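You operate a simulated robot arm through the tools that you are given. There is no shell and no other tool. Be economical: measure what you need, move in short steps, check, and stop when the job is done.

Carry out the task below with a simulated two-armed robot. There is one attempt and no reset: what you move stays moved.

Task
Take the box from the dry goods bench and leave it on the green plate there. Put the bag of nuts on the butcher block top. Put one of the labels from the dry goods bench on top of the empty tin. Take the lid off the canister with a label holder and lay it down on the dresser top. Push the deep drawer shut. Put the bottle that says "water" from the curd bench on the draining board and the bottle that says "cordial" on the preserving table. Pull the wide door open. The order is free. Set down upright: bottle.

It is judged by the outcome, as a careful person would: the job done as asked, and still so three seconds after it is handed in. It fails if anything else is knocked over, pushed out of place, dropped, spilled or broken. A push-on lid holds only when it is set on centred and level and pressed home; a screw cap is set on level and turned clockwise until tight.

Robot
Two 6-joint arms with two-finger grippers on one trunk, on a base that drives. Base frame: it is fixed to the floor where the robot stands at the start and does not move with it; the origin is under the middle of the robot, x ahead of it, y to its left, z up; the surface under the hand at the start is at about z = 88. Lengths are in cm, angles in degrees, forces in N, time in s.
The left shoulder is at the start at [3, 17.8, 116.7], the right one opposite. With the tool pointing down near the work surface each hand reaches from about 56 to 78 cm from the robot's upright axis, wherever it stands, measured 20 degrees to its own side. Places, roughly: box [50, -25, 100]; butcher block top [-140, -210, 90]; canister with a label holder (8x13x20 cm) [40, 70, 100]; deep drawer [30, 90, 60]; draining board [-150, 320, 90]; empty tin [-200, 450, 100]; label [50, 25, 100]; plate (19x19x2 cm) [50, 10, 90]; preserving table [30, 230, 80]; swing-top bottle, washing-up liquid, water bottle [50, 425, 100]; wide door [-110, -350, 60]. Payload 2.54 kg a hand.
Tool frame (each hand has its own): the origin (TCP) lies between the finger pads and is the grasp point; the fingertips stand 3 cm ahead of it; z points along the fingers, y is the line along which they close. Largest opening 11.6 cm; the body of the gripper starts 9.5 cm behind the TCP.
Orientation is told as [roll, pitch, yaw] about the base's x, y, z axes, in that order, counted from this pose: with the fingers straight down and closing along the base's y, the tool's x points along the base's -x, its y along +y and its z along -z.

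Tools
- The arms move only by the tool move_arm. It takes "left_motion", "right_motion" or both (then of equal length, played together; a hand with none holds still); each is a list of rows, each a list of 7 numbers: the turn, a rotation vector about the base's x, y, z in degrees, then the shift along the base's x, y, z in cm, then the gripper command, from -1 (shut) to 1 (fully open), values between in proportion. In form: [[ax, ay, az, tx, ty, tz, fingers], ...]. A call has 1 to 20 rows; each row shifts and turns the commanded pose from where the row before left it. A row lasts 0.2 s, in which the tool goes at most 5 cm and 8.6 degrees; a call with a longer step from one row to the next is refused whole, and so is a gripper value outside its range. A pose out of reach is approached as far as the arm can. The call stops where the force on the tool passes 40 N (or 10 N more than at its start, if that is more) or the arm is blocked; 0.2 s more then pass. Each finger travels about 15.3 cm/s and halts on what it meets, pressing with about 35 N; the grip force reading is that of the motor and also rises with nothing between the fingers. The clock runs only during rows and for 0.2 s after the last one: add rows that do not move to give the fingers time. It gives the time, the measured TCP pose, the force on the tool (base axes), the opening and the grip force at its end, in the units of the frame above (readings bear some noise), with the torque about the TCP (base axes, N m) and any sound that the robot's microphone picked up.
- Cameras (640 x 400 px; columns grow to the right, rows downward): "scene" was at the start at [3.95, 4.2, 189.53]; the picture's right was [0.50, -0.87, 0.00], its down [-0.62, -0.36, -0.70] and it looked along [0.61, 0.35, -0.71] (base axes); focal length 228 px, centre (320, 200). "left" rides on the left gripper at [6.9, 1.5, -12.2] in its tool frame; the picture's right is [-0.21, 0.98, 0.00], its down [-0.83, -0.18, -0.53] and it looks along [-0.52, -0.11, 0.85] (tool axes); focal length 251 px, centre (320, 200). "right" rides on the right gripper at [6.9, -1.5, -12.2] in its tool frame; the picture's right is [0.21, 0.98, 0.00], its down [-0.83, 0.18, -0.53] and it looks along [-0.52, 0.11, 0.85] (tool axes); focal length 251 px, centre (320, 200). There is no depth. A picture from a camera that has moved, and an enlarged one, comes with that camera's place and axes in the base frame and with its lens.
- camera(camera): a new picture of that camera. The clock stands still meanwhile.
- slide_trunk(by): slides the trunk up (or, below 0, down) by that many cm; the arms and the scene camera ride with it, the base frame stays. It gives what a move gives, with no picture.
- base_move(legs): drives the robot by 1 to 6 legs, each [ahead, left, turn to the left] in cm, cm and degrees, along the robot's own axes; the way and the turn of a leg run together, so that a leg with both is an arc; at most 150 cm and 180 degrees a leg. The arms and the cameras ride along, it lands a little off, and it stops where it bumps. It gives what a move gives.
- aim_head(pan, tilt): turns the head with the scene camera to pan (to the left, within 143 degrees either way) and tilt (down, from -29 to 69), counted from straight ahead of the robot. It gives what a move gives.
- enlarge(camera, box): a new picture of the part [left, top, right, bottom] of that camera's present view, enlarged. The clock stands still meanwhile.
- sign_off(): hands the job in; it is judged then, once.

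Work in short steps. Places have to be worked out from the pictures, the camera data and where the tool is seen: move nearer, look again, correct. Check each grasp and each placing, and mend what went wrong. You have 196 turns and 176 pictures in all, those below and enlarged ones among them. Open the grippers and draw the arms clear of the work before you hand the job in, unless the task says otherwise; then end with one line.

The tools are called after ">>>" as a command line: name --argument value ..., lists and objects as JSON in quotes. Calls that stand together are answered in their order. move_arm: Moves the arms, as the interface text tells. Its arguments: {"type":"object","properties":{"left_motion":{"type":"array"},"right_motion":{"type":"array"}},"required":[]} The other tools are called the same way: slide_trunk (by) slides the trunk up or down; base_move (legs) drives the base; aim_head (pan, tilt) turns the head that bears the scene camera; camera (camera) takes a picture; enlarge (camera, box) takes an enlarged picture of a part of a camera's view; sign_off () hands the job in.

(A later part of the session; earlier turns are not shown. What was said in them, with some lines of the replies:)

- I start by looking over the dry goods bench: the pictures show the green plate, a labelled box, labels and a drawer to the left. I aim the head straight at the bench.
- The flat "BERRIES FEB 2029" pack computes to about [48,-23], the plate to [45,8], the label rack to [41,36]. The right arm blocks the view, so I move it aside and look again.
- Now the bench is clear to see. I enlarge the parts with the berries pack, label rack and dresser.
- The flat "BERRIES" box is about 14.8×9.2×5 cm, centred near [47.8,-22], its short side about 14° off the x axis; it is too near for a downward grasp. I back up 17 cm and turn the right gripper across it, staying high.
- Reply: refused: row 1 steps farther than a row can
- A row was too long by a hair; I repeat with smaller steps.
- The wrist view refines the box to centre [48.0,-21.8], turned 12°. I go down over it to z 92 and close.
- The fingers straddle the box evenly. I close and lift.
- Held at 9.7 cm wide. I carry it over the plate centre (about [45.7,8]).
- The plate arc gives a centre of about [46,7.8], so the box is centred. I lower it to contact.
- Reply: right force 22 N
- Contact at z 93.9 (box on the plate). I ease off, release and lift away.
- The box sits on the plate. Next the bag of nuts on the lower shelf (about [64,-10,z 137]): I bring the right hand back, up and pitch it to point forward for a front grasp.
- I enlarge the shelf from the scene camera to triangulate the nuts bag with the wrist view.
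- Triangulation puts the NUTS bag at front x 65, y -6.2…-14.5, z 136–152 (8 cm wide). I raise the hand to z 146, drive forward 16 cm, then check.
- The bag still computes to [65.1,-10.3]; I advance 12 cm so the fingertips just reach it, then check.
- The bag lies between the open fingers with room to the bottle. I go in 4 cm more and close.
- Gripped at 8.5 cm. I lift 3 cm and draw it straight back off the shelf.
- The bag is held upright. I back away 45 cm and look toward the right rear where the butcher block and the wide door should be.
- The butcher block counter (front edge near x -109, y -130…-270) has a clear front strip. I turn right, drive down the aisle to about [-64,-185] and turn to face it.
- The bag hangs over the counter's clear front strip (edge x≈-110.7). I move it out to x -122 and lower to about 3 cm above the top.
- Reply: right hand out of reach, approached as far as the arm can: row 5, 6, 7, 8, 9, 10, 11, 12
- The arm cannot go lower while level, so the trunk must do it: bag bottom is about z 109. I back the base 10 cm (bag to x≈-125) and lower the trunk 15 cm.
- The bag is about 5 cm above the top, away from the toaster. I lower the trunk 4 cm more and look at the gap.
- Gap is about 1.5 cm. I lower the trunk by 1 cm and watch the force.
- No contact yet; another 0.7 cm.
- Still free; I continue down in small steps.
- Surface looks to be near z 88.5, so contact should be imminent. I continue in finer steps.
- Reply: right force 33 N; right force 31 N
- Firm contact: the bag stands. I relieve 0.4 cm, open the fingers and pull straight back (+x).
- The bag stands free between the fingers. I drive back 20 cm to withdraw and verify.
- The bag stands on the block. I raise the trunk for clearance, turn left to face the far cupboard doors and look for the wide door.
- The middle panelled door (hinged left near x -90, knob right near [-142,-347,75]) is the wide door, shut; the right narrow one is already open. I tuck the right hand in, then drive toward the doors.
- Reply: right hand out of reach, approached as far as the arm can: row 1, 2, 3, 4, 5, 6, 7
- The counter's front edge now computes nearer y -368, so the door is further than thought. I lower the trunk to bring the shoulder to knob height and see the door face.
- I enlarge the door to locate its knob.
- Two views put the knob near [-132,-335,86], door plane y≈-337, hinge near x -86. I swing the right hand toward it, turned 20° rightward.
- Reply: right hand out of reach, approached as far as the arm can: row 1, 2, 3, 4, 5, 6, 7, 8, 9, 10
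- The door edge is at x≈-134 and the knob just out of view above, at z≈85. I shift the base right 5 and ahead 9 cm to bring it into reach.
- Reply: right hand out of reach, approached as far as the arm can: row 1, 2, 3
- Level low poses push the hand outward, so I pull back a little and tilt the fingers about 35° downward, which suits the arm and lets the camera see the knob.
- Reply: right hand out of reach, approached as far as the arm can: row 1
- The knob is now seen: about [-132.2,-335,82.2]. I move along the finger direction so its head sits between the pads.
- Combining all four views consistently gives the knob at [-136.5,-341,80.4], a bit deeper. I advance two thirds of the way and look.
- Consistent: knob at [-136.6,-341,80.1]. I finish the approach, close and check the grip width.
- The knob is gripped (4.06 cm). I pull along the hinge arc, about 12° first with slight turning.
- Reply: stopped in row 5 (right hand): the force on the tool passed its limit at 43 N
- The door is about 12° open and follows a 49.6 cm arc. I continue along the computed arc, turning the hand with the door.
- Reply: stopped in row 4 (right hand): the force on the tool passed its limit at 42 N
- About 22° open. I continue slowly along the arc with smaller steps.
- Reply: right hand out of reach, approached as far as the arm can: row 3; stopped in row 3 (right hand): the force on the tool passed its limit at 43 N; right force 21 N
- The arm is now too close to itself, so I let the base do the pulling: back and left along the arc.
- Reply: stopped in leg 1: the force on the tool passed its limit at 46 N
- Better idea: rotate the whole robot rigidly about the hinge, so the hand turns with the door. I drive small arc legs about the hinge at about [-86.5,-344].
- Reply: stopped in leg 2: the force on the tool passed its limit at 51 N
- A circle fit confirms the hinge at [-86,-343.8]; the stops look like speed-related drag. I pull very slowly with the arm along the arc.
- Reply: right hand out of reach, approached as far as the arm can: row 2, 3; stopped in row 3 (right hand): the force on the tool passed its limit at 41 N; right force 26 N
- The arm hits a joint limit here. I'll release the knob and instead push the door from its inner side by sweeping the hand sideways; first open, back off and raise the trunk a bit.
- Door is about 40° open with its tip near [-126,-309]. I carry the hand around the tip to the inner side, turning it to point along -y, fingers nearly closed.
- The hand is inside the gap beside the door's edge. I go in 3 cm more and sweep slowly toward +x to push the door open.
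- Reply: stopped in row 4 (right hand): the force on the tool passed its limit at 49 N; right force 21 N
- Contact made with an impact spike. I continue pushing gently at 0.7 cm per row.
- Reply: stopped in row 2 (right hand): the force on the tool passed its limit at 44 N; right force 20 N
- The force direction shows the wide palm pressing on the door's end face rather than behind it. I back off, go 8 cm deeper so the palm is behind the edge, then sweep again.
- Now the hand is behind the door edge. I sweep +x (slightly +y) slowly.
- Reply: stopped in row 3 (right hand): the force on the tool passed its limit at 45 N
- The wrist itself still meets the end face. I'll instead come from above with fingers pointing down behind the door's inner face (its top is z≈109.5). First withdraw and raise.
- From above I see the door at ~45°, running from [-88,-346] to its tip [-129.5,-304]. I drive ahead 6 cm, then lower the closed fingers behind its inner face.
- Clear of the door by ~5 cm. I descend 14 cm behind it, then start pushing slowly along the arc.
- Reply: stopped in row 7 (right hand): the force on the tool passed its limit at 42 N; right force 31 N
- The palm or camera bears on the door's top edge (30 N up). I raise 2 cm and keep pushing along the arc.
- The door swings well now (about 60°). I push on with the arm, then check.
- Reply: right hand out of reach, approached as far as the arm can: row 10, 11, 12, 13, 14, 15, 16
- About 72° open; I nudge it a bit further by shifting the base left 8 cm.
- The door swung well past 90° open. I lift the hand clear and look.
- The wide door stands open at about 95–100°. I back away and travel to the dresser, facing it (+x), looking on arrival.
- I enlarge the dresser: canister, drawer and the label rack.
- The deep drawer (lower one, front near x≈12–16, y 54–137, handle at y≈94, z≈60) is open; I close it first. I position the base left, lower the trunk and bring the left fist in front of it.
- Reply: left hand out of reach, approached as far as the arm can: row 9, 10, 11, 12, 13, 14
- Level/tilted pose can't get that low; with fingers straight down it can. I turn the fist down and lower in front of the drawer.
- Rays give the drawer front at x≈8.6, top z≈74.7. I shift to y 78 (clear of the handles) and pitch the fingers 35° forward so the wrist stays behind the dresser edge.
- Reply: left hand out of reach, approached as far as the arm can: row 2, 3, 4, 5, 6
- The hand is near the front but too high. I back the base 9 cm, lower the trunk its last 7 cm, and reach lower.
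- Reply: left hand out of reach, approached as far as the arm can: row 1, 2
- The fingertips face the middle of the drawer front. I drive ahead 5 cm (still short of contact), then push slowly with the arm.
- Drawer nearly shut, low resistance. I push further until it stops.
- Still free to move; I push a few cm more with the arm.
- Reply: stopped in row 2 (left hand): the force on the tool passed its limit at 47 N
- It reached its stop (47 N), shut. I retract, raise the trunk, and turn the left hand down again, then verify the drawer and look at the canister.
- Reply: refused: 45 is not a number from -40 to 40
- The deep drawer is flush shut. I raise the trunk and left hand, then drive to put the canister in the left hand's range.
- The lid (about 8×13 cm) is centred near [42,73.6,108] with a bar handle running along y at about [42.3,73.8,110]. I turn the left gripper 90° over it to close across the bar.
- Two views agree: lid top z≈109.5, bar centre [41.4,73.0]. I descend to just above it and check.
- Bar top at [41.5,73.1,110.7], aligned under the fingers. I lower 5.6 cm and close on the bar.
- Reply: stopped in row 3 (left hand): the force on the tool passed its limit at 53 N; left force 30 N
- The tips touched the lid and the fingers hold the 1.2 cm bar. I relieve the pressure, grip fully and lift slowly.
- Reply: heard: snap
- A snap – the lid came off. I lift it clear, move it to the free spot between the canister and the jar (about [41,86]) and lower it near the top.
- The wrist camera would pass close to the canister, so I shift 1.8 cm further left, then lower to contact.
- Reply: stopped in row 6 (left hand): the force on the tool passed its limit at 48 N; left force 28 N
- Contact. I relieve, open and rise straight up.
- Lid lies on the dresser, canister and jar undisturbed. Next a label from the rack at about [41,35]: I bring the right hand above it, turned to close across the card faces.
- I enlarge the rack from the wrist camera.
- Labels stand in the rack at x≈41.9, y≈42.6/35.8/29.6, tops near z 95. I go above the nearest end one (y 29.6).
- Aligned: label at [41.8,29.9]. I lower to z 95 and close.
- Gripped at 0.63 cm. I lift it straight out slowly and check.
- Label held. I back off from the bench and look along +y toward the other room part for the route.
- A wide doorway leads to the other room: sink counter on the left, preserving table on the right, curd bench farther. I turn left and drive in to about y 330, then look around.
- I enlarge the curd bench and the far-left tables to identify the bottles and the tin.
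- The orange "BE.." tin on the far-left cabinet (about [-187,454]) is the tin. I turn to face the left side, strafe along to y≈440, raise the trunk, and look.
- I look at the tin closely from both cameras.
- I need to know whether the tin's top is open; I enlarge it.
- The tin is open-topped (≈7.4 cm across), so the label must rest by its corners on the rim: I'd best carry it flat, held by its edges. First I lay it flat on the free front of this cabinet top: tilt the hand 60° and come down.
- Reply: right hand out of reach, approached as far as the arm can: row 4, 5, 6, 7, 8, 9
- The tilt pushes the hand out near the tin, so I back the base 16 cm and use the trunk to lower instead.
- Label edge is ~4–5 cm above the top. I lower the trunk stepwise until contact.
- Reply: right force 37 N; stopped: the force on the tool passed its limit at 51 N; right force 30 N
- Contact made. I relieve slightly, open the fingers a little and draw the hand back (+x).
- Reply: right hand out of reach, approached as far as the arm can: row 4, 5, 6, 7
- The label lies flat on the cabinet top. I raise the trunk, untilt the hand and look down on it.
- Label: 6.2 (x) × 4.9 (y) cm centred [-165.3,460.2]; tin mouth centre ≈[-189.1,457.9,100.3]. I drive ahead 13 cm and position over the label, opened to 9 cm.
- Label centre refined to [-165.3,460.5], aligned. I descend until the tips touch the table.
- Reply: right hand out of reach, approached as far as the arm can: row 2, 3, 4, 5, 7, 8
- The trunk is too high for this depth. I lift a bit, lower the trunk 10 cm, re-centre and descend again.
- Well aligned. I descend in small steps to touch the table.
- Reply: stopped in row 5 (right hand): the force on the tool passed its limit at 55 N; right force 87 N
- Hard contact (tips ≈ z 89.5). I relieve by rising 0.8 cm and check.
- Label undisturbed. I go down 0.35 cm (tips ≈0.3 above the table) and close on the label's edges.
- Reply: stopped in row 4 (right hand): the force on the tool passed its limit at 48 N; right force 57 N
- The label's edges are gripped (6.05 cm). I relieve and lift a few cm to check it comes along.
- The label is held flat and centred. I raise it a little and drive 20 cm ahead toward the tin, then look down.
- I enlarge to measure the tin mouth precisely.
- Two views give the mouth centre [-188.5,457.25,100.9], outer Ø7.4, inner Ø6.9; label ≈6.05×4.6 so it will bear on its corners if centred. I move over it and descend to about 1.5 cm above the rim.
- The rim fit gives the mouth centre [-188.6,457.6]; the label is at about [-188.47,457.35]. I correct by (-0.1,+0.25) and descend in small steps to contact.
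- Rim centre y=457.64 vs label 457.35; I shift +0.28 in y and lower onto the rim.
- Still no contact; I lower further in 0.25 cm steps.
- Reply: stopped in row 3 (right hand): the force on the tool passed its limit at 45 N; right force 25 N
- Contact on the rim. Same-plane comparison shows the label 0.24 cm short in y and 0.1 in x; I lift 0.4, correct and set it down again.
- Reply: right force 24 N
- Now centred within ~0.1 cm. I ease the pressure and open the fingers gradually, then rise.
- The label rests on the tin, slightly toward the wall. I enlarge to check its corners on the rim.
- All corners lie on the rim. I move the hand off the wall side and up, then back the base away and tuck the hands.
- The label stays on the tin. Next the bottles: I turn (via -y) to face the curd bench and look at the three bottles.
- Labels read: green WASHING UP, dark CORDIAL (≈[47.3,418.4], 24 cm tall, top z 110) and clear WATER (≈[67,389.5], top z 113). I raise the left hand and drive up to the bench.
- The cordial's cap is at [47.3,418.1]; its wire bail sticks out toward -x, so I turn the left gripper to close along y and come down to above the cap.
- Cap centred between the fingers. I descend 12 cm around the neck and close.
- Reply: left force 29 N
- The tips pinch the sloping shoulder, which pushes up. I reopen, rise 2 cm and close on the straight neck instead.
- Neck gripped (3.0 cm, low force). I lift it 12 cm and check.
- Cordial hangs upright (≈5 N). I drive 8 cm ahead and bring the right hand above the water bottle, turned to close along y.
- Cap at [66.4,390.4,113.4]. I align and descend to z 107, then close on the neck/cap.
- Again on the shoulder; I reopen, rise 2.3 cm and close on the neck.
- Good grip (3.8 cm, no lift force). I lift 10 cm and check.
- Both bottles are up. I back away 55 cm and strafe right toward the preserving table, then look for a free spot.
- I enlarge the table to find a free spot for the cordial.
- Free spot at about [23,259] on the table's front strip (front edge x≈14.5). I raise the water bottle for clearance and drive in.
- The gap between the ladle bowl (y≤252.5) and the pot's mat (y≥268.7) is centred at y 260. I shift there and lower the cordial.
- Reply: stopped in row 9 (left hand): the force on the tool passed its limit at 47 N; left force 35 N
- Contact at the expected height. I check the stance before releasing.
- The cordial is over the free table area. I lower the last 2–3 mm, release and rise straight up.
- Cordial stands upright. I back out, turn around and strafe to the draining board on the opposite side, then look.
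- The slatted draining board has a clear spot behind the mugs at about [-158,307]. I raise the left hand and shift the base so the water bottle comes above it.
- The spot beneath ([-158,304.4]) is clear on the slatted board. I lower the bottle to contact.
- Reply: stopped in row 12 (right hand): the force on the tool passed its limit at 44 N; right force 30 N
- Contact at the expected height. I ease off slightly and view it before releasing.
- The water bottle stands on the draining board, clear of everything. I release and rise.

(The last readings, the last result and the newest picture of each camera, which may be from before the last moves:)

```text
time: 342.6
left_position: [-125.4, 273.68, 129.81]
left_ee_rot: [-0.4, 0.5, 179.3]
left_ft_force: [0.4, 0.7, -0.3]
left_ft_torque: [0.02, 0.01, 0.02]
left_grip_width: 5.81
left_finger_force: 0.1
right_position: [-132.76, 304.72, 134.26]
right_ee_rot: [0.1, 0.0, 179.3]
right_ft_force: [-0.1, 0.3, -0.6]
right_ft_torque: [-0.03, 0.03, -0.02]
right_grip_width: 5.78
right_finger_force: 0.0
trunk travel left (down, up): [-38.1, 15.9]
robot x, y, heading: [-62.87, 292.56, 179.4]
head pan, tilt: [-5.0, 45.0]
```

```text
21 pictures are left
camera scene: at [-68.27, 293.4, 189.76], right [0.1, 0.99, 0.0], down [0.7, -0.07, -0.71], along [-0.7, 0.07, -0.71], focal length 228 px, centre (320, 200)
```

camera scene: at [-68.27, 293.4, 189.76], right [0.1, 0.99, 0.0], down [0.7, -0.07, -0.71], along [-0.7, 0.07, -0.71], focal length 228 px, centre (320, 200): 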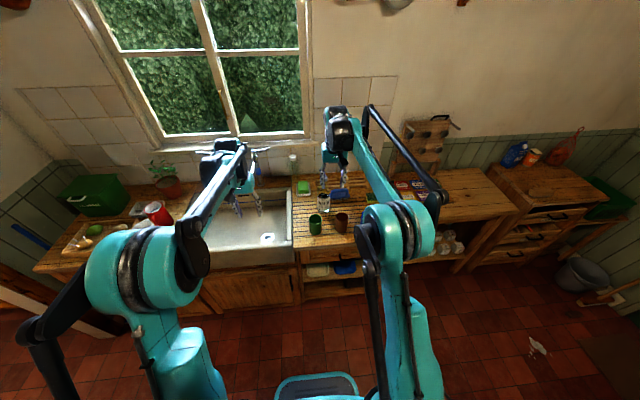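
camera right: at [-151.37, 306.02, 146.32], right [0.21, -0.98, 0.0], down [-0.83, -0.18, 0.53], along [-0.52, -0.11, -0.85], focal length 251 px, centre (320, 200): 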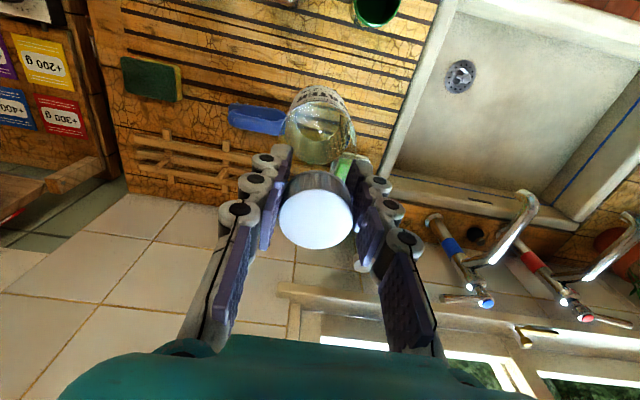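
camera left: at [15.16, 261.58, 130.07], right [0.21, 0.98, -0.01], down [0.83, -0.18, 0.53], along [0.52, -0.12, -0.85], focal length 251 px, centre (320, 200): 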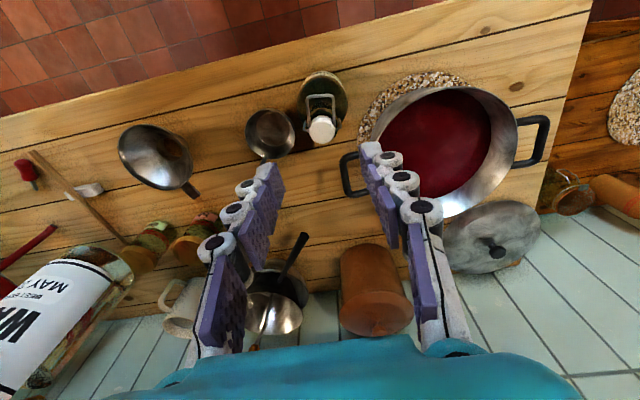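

Water bottle stands upright. I verify the label on the tin from here, and the cordial by turning the head.

>>> enlarge --camera "scene" --box '[480, 120, 600, 200]'

>>> aim_head --pan 140 --tilt 25

>>> camera --camera "scene"

```text
5.00 times, centred on (540, 160) of scene
camera zoom: at [-68.27, 293.4, 189.76], right [0.1, 0.99, 0.0], down [0.7, -0.07, -0.71], along [-0.7, 0.07, -0.71], focal length 1138 px, centre (-780, 400)
```

zoom: 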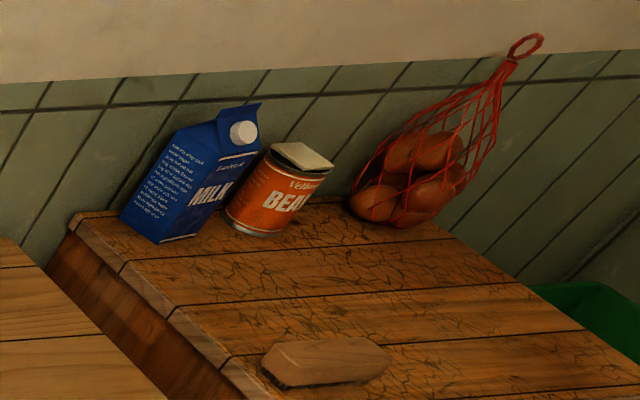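

```text
time: 344.9
left_position: [-125.32, 273.55, 129.83]
left_ee_rot: [-0.4, 0.4, 179.4]
left_ft_force: [0.0, -0.3, -0.6]
left_ft_torque: [0.02, -0.02, 0.01]
left_grip_width: 5.78
left_finger_force: 0.0
right_position: [-132.68, 304.74, 134.39]
right_ee_rot: [0.2, 0.1, 179.4]
right_ft_force: [0.4, -0.2, 0.9]
right_ft_torque: [0.01, -0.01, -0.01]
right_grip_width: 5.79
right_finger_force: 0.1
trunk travel left (down, up): [-38.1, 15.9]
robot x, y, heading: [-62.71, 292.49, 179.2]
head pan, tilt: [140.0, 25.0]
```

```text
19 pictures are left
camera scene: at [-53.17, 286.54, 192.83], right [-0.65, -0.76, 0.0], down [-0.32, 0.28, -0.91], along [0.69, -0.59, -0.42], focal length 228 px, centre (320, 200)
```

scene: 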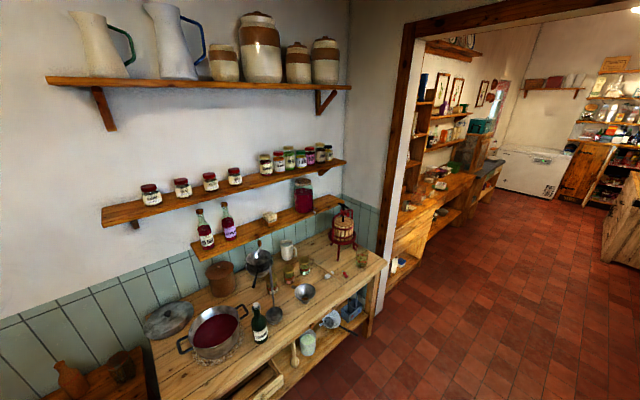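

Label lies flat on the tin; cordial stands on the preserving table. I enlarge the far cupboard to confirm the wide door and check the dresser drawer.

>>> enlarge --camera "scene" --box '[540, 120, 640, 220]'

>>> enlarge --camera "scene" --box '[380, 140, 510, 300]'

```text
4.00 times, centred on (590, 170) of scene
camera zoom: at [-53.17, 286.54, 192.83], right [-0.65, -0.76, 0.0], down [-0.32, 0.28, -0.91], along [0.69, -0.59, -0.42], focal length 911 px, centre (-760, 320)
```

zoom: 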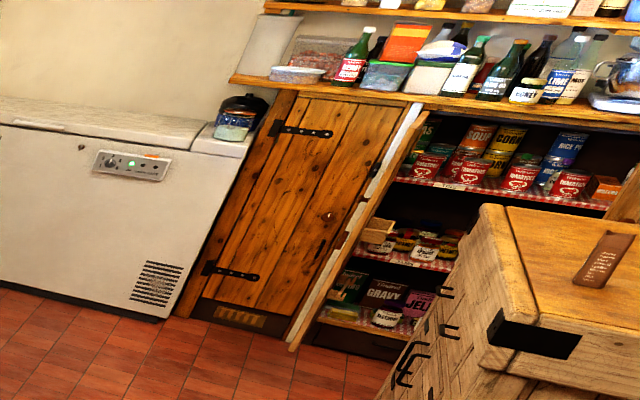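

```text
2.50 times, centred on (445, 220) of scene
camera zoom: at [-53.17, 286.54, 192.83], right [-0.65, -0.76, 0.0], down [-0.32, 0.28, -0.91], along [0.69, -0.59, -0.42], focal length 569 px, centre (8, 150)
```

zoom: 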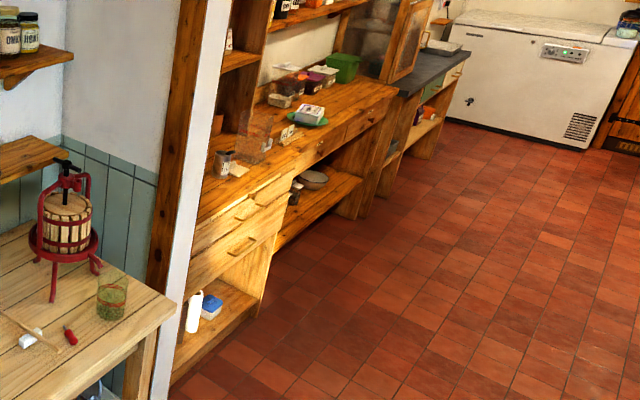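

Everything is in place: door wide open, nuts upright on the block, drawer shut, lid on the dresser, box on the plate. I back a little further and open both grippers before handing in.

>>> base_move --legs '[[-12, 0, 0]]'

>>> move_arm --left_motion '[[0, 0, 0, 0, 0, 0, 1], [0, 0, 0, 0, 0, 0, 1], [0, 0, 0, 0, 0, 0, 1]]' --right_motion '[[0, 0, 0, 0, 0, 0, 1], [0, 0, 0, 0, 0, 0, 1], [0, 0, 0, 0, 0, 0, 1]]'

```text
time: 346.1
left_position: [-113.69, 273.52, 129.65]
left_ee_rot: [-0.5, 0.4, 179.3]
left_ft_force: [-0.8, -0.2, -0.4]
left_ft_torque: [0.0, -0.01, 0.02]
left_grip_width: 5.82
left_finger_force: 0.1
right_position: [-121.17, 304.52, 134.27]
right_ee_rot: [0.1, 0.1, 179.3]
right_ft_force: [0.1, -0.7, 0.1]
right_ft_torque: [0.0, 0.04, 0.0]
right_grip_width: 5.78
right_finger_force: 0.0
trunk travel left (down, up): [-38.1, 15.9]
robot x, y, heading: [-51.03, 292.37, 179.3]
head pan, tilt: [140.0, 25.0]
```

```text
time: 346.9
left_position: [-113.74, 273.42, 129.78]
left_ee_rot: [-0.3, 0.4, 179.3]
left_ft_force: [-0.1, 1.0, -0.2]
left_ft_torque: [-0.05, -0.02, -0.01]
left_grip_width: 11.6
left_finger_force: 0.1
right_position: [-121.08, 304.54, 134.35]
right_ee_rot: [0.1, 0.1, 179.3]
right_ft_force: [0.0, -0.6, -0.5]
right_ft_torque: [0.01, 0.03, 0.01]
right_grip_width: 11.61
right_finger_force: 0.2
trunk travel left (down, up): [-38.1, 15.9]
robot x, y, heading: [-51.08, 292.19, 179.1]
head pan, tilt: [140.0, 25.0]
```

All tasks are done and the arms are clear; I hand the job in.

>>> sign_off

```text
The job is handed in.
```

I finished all eight parts of the job and handed it in. In my last pictures everything was where you asked, with both bottles upright; the judged result has not come back to me.
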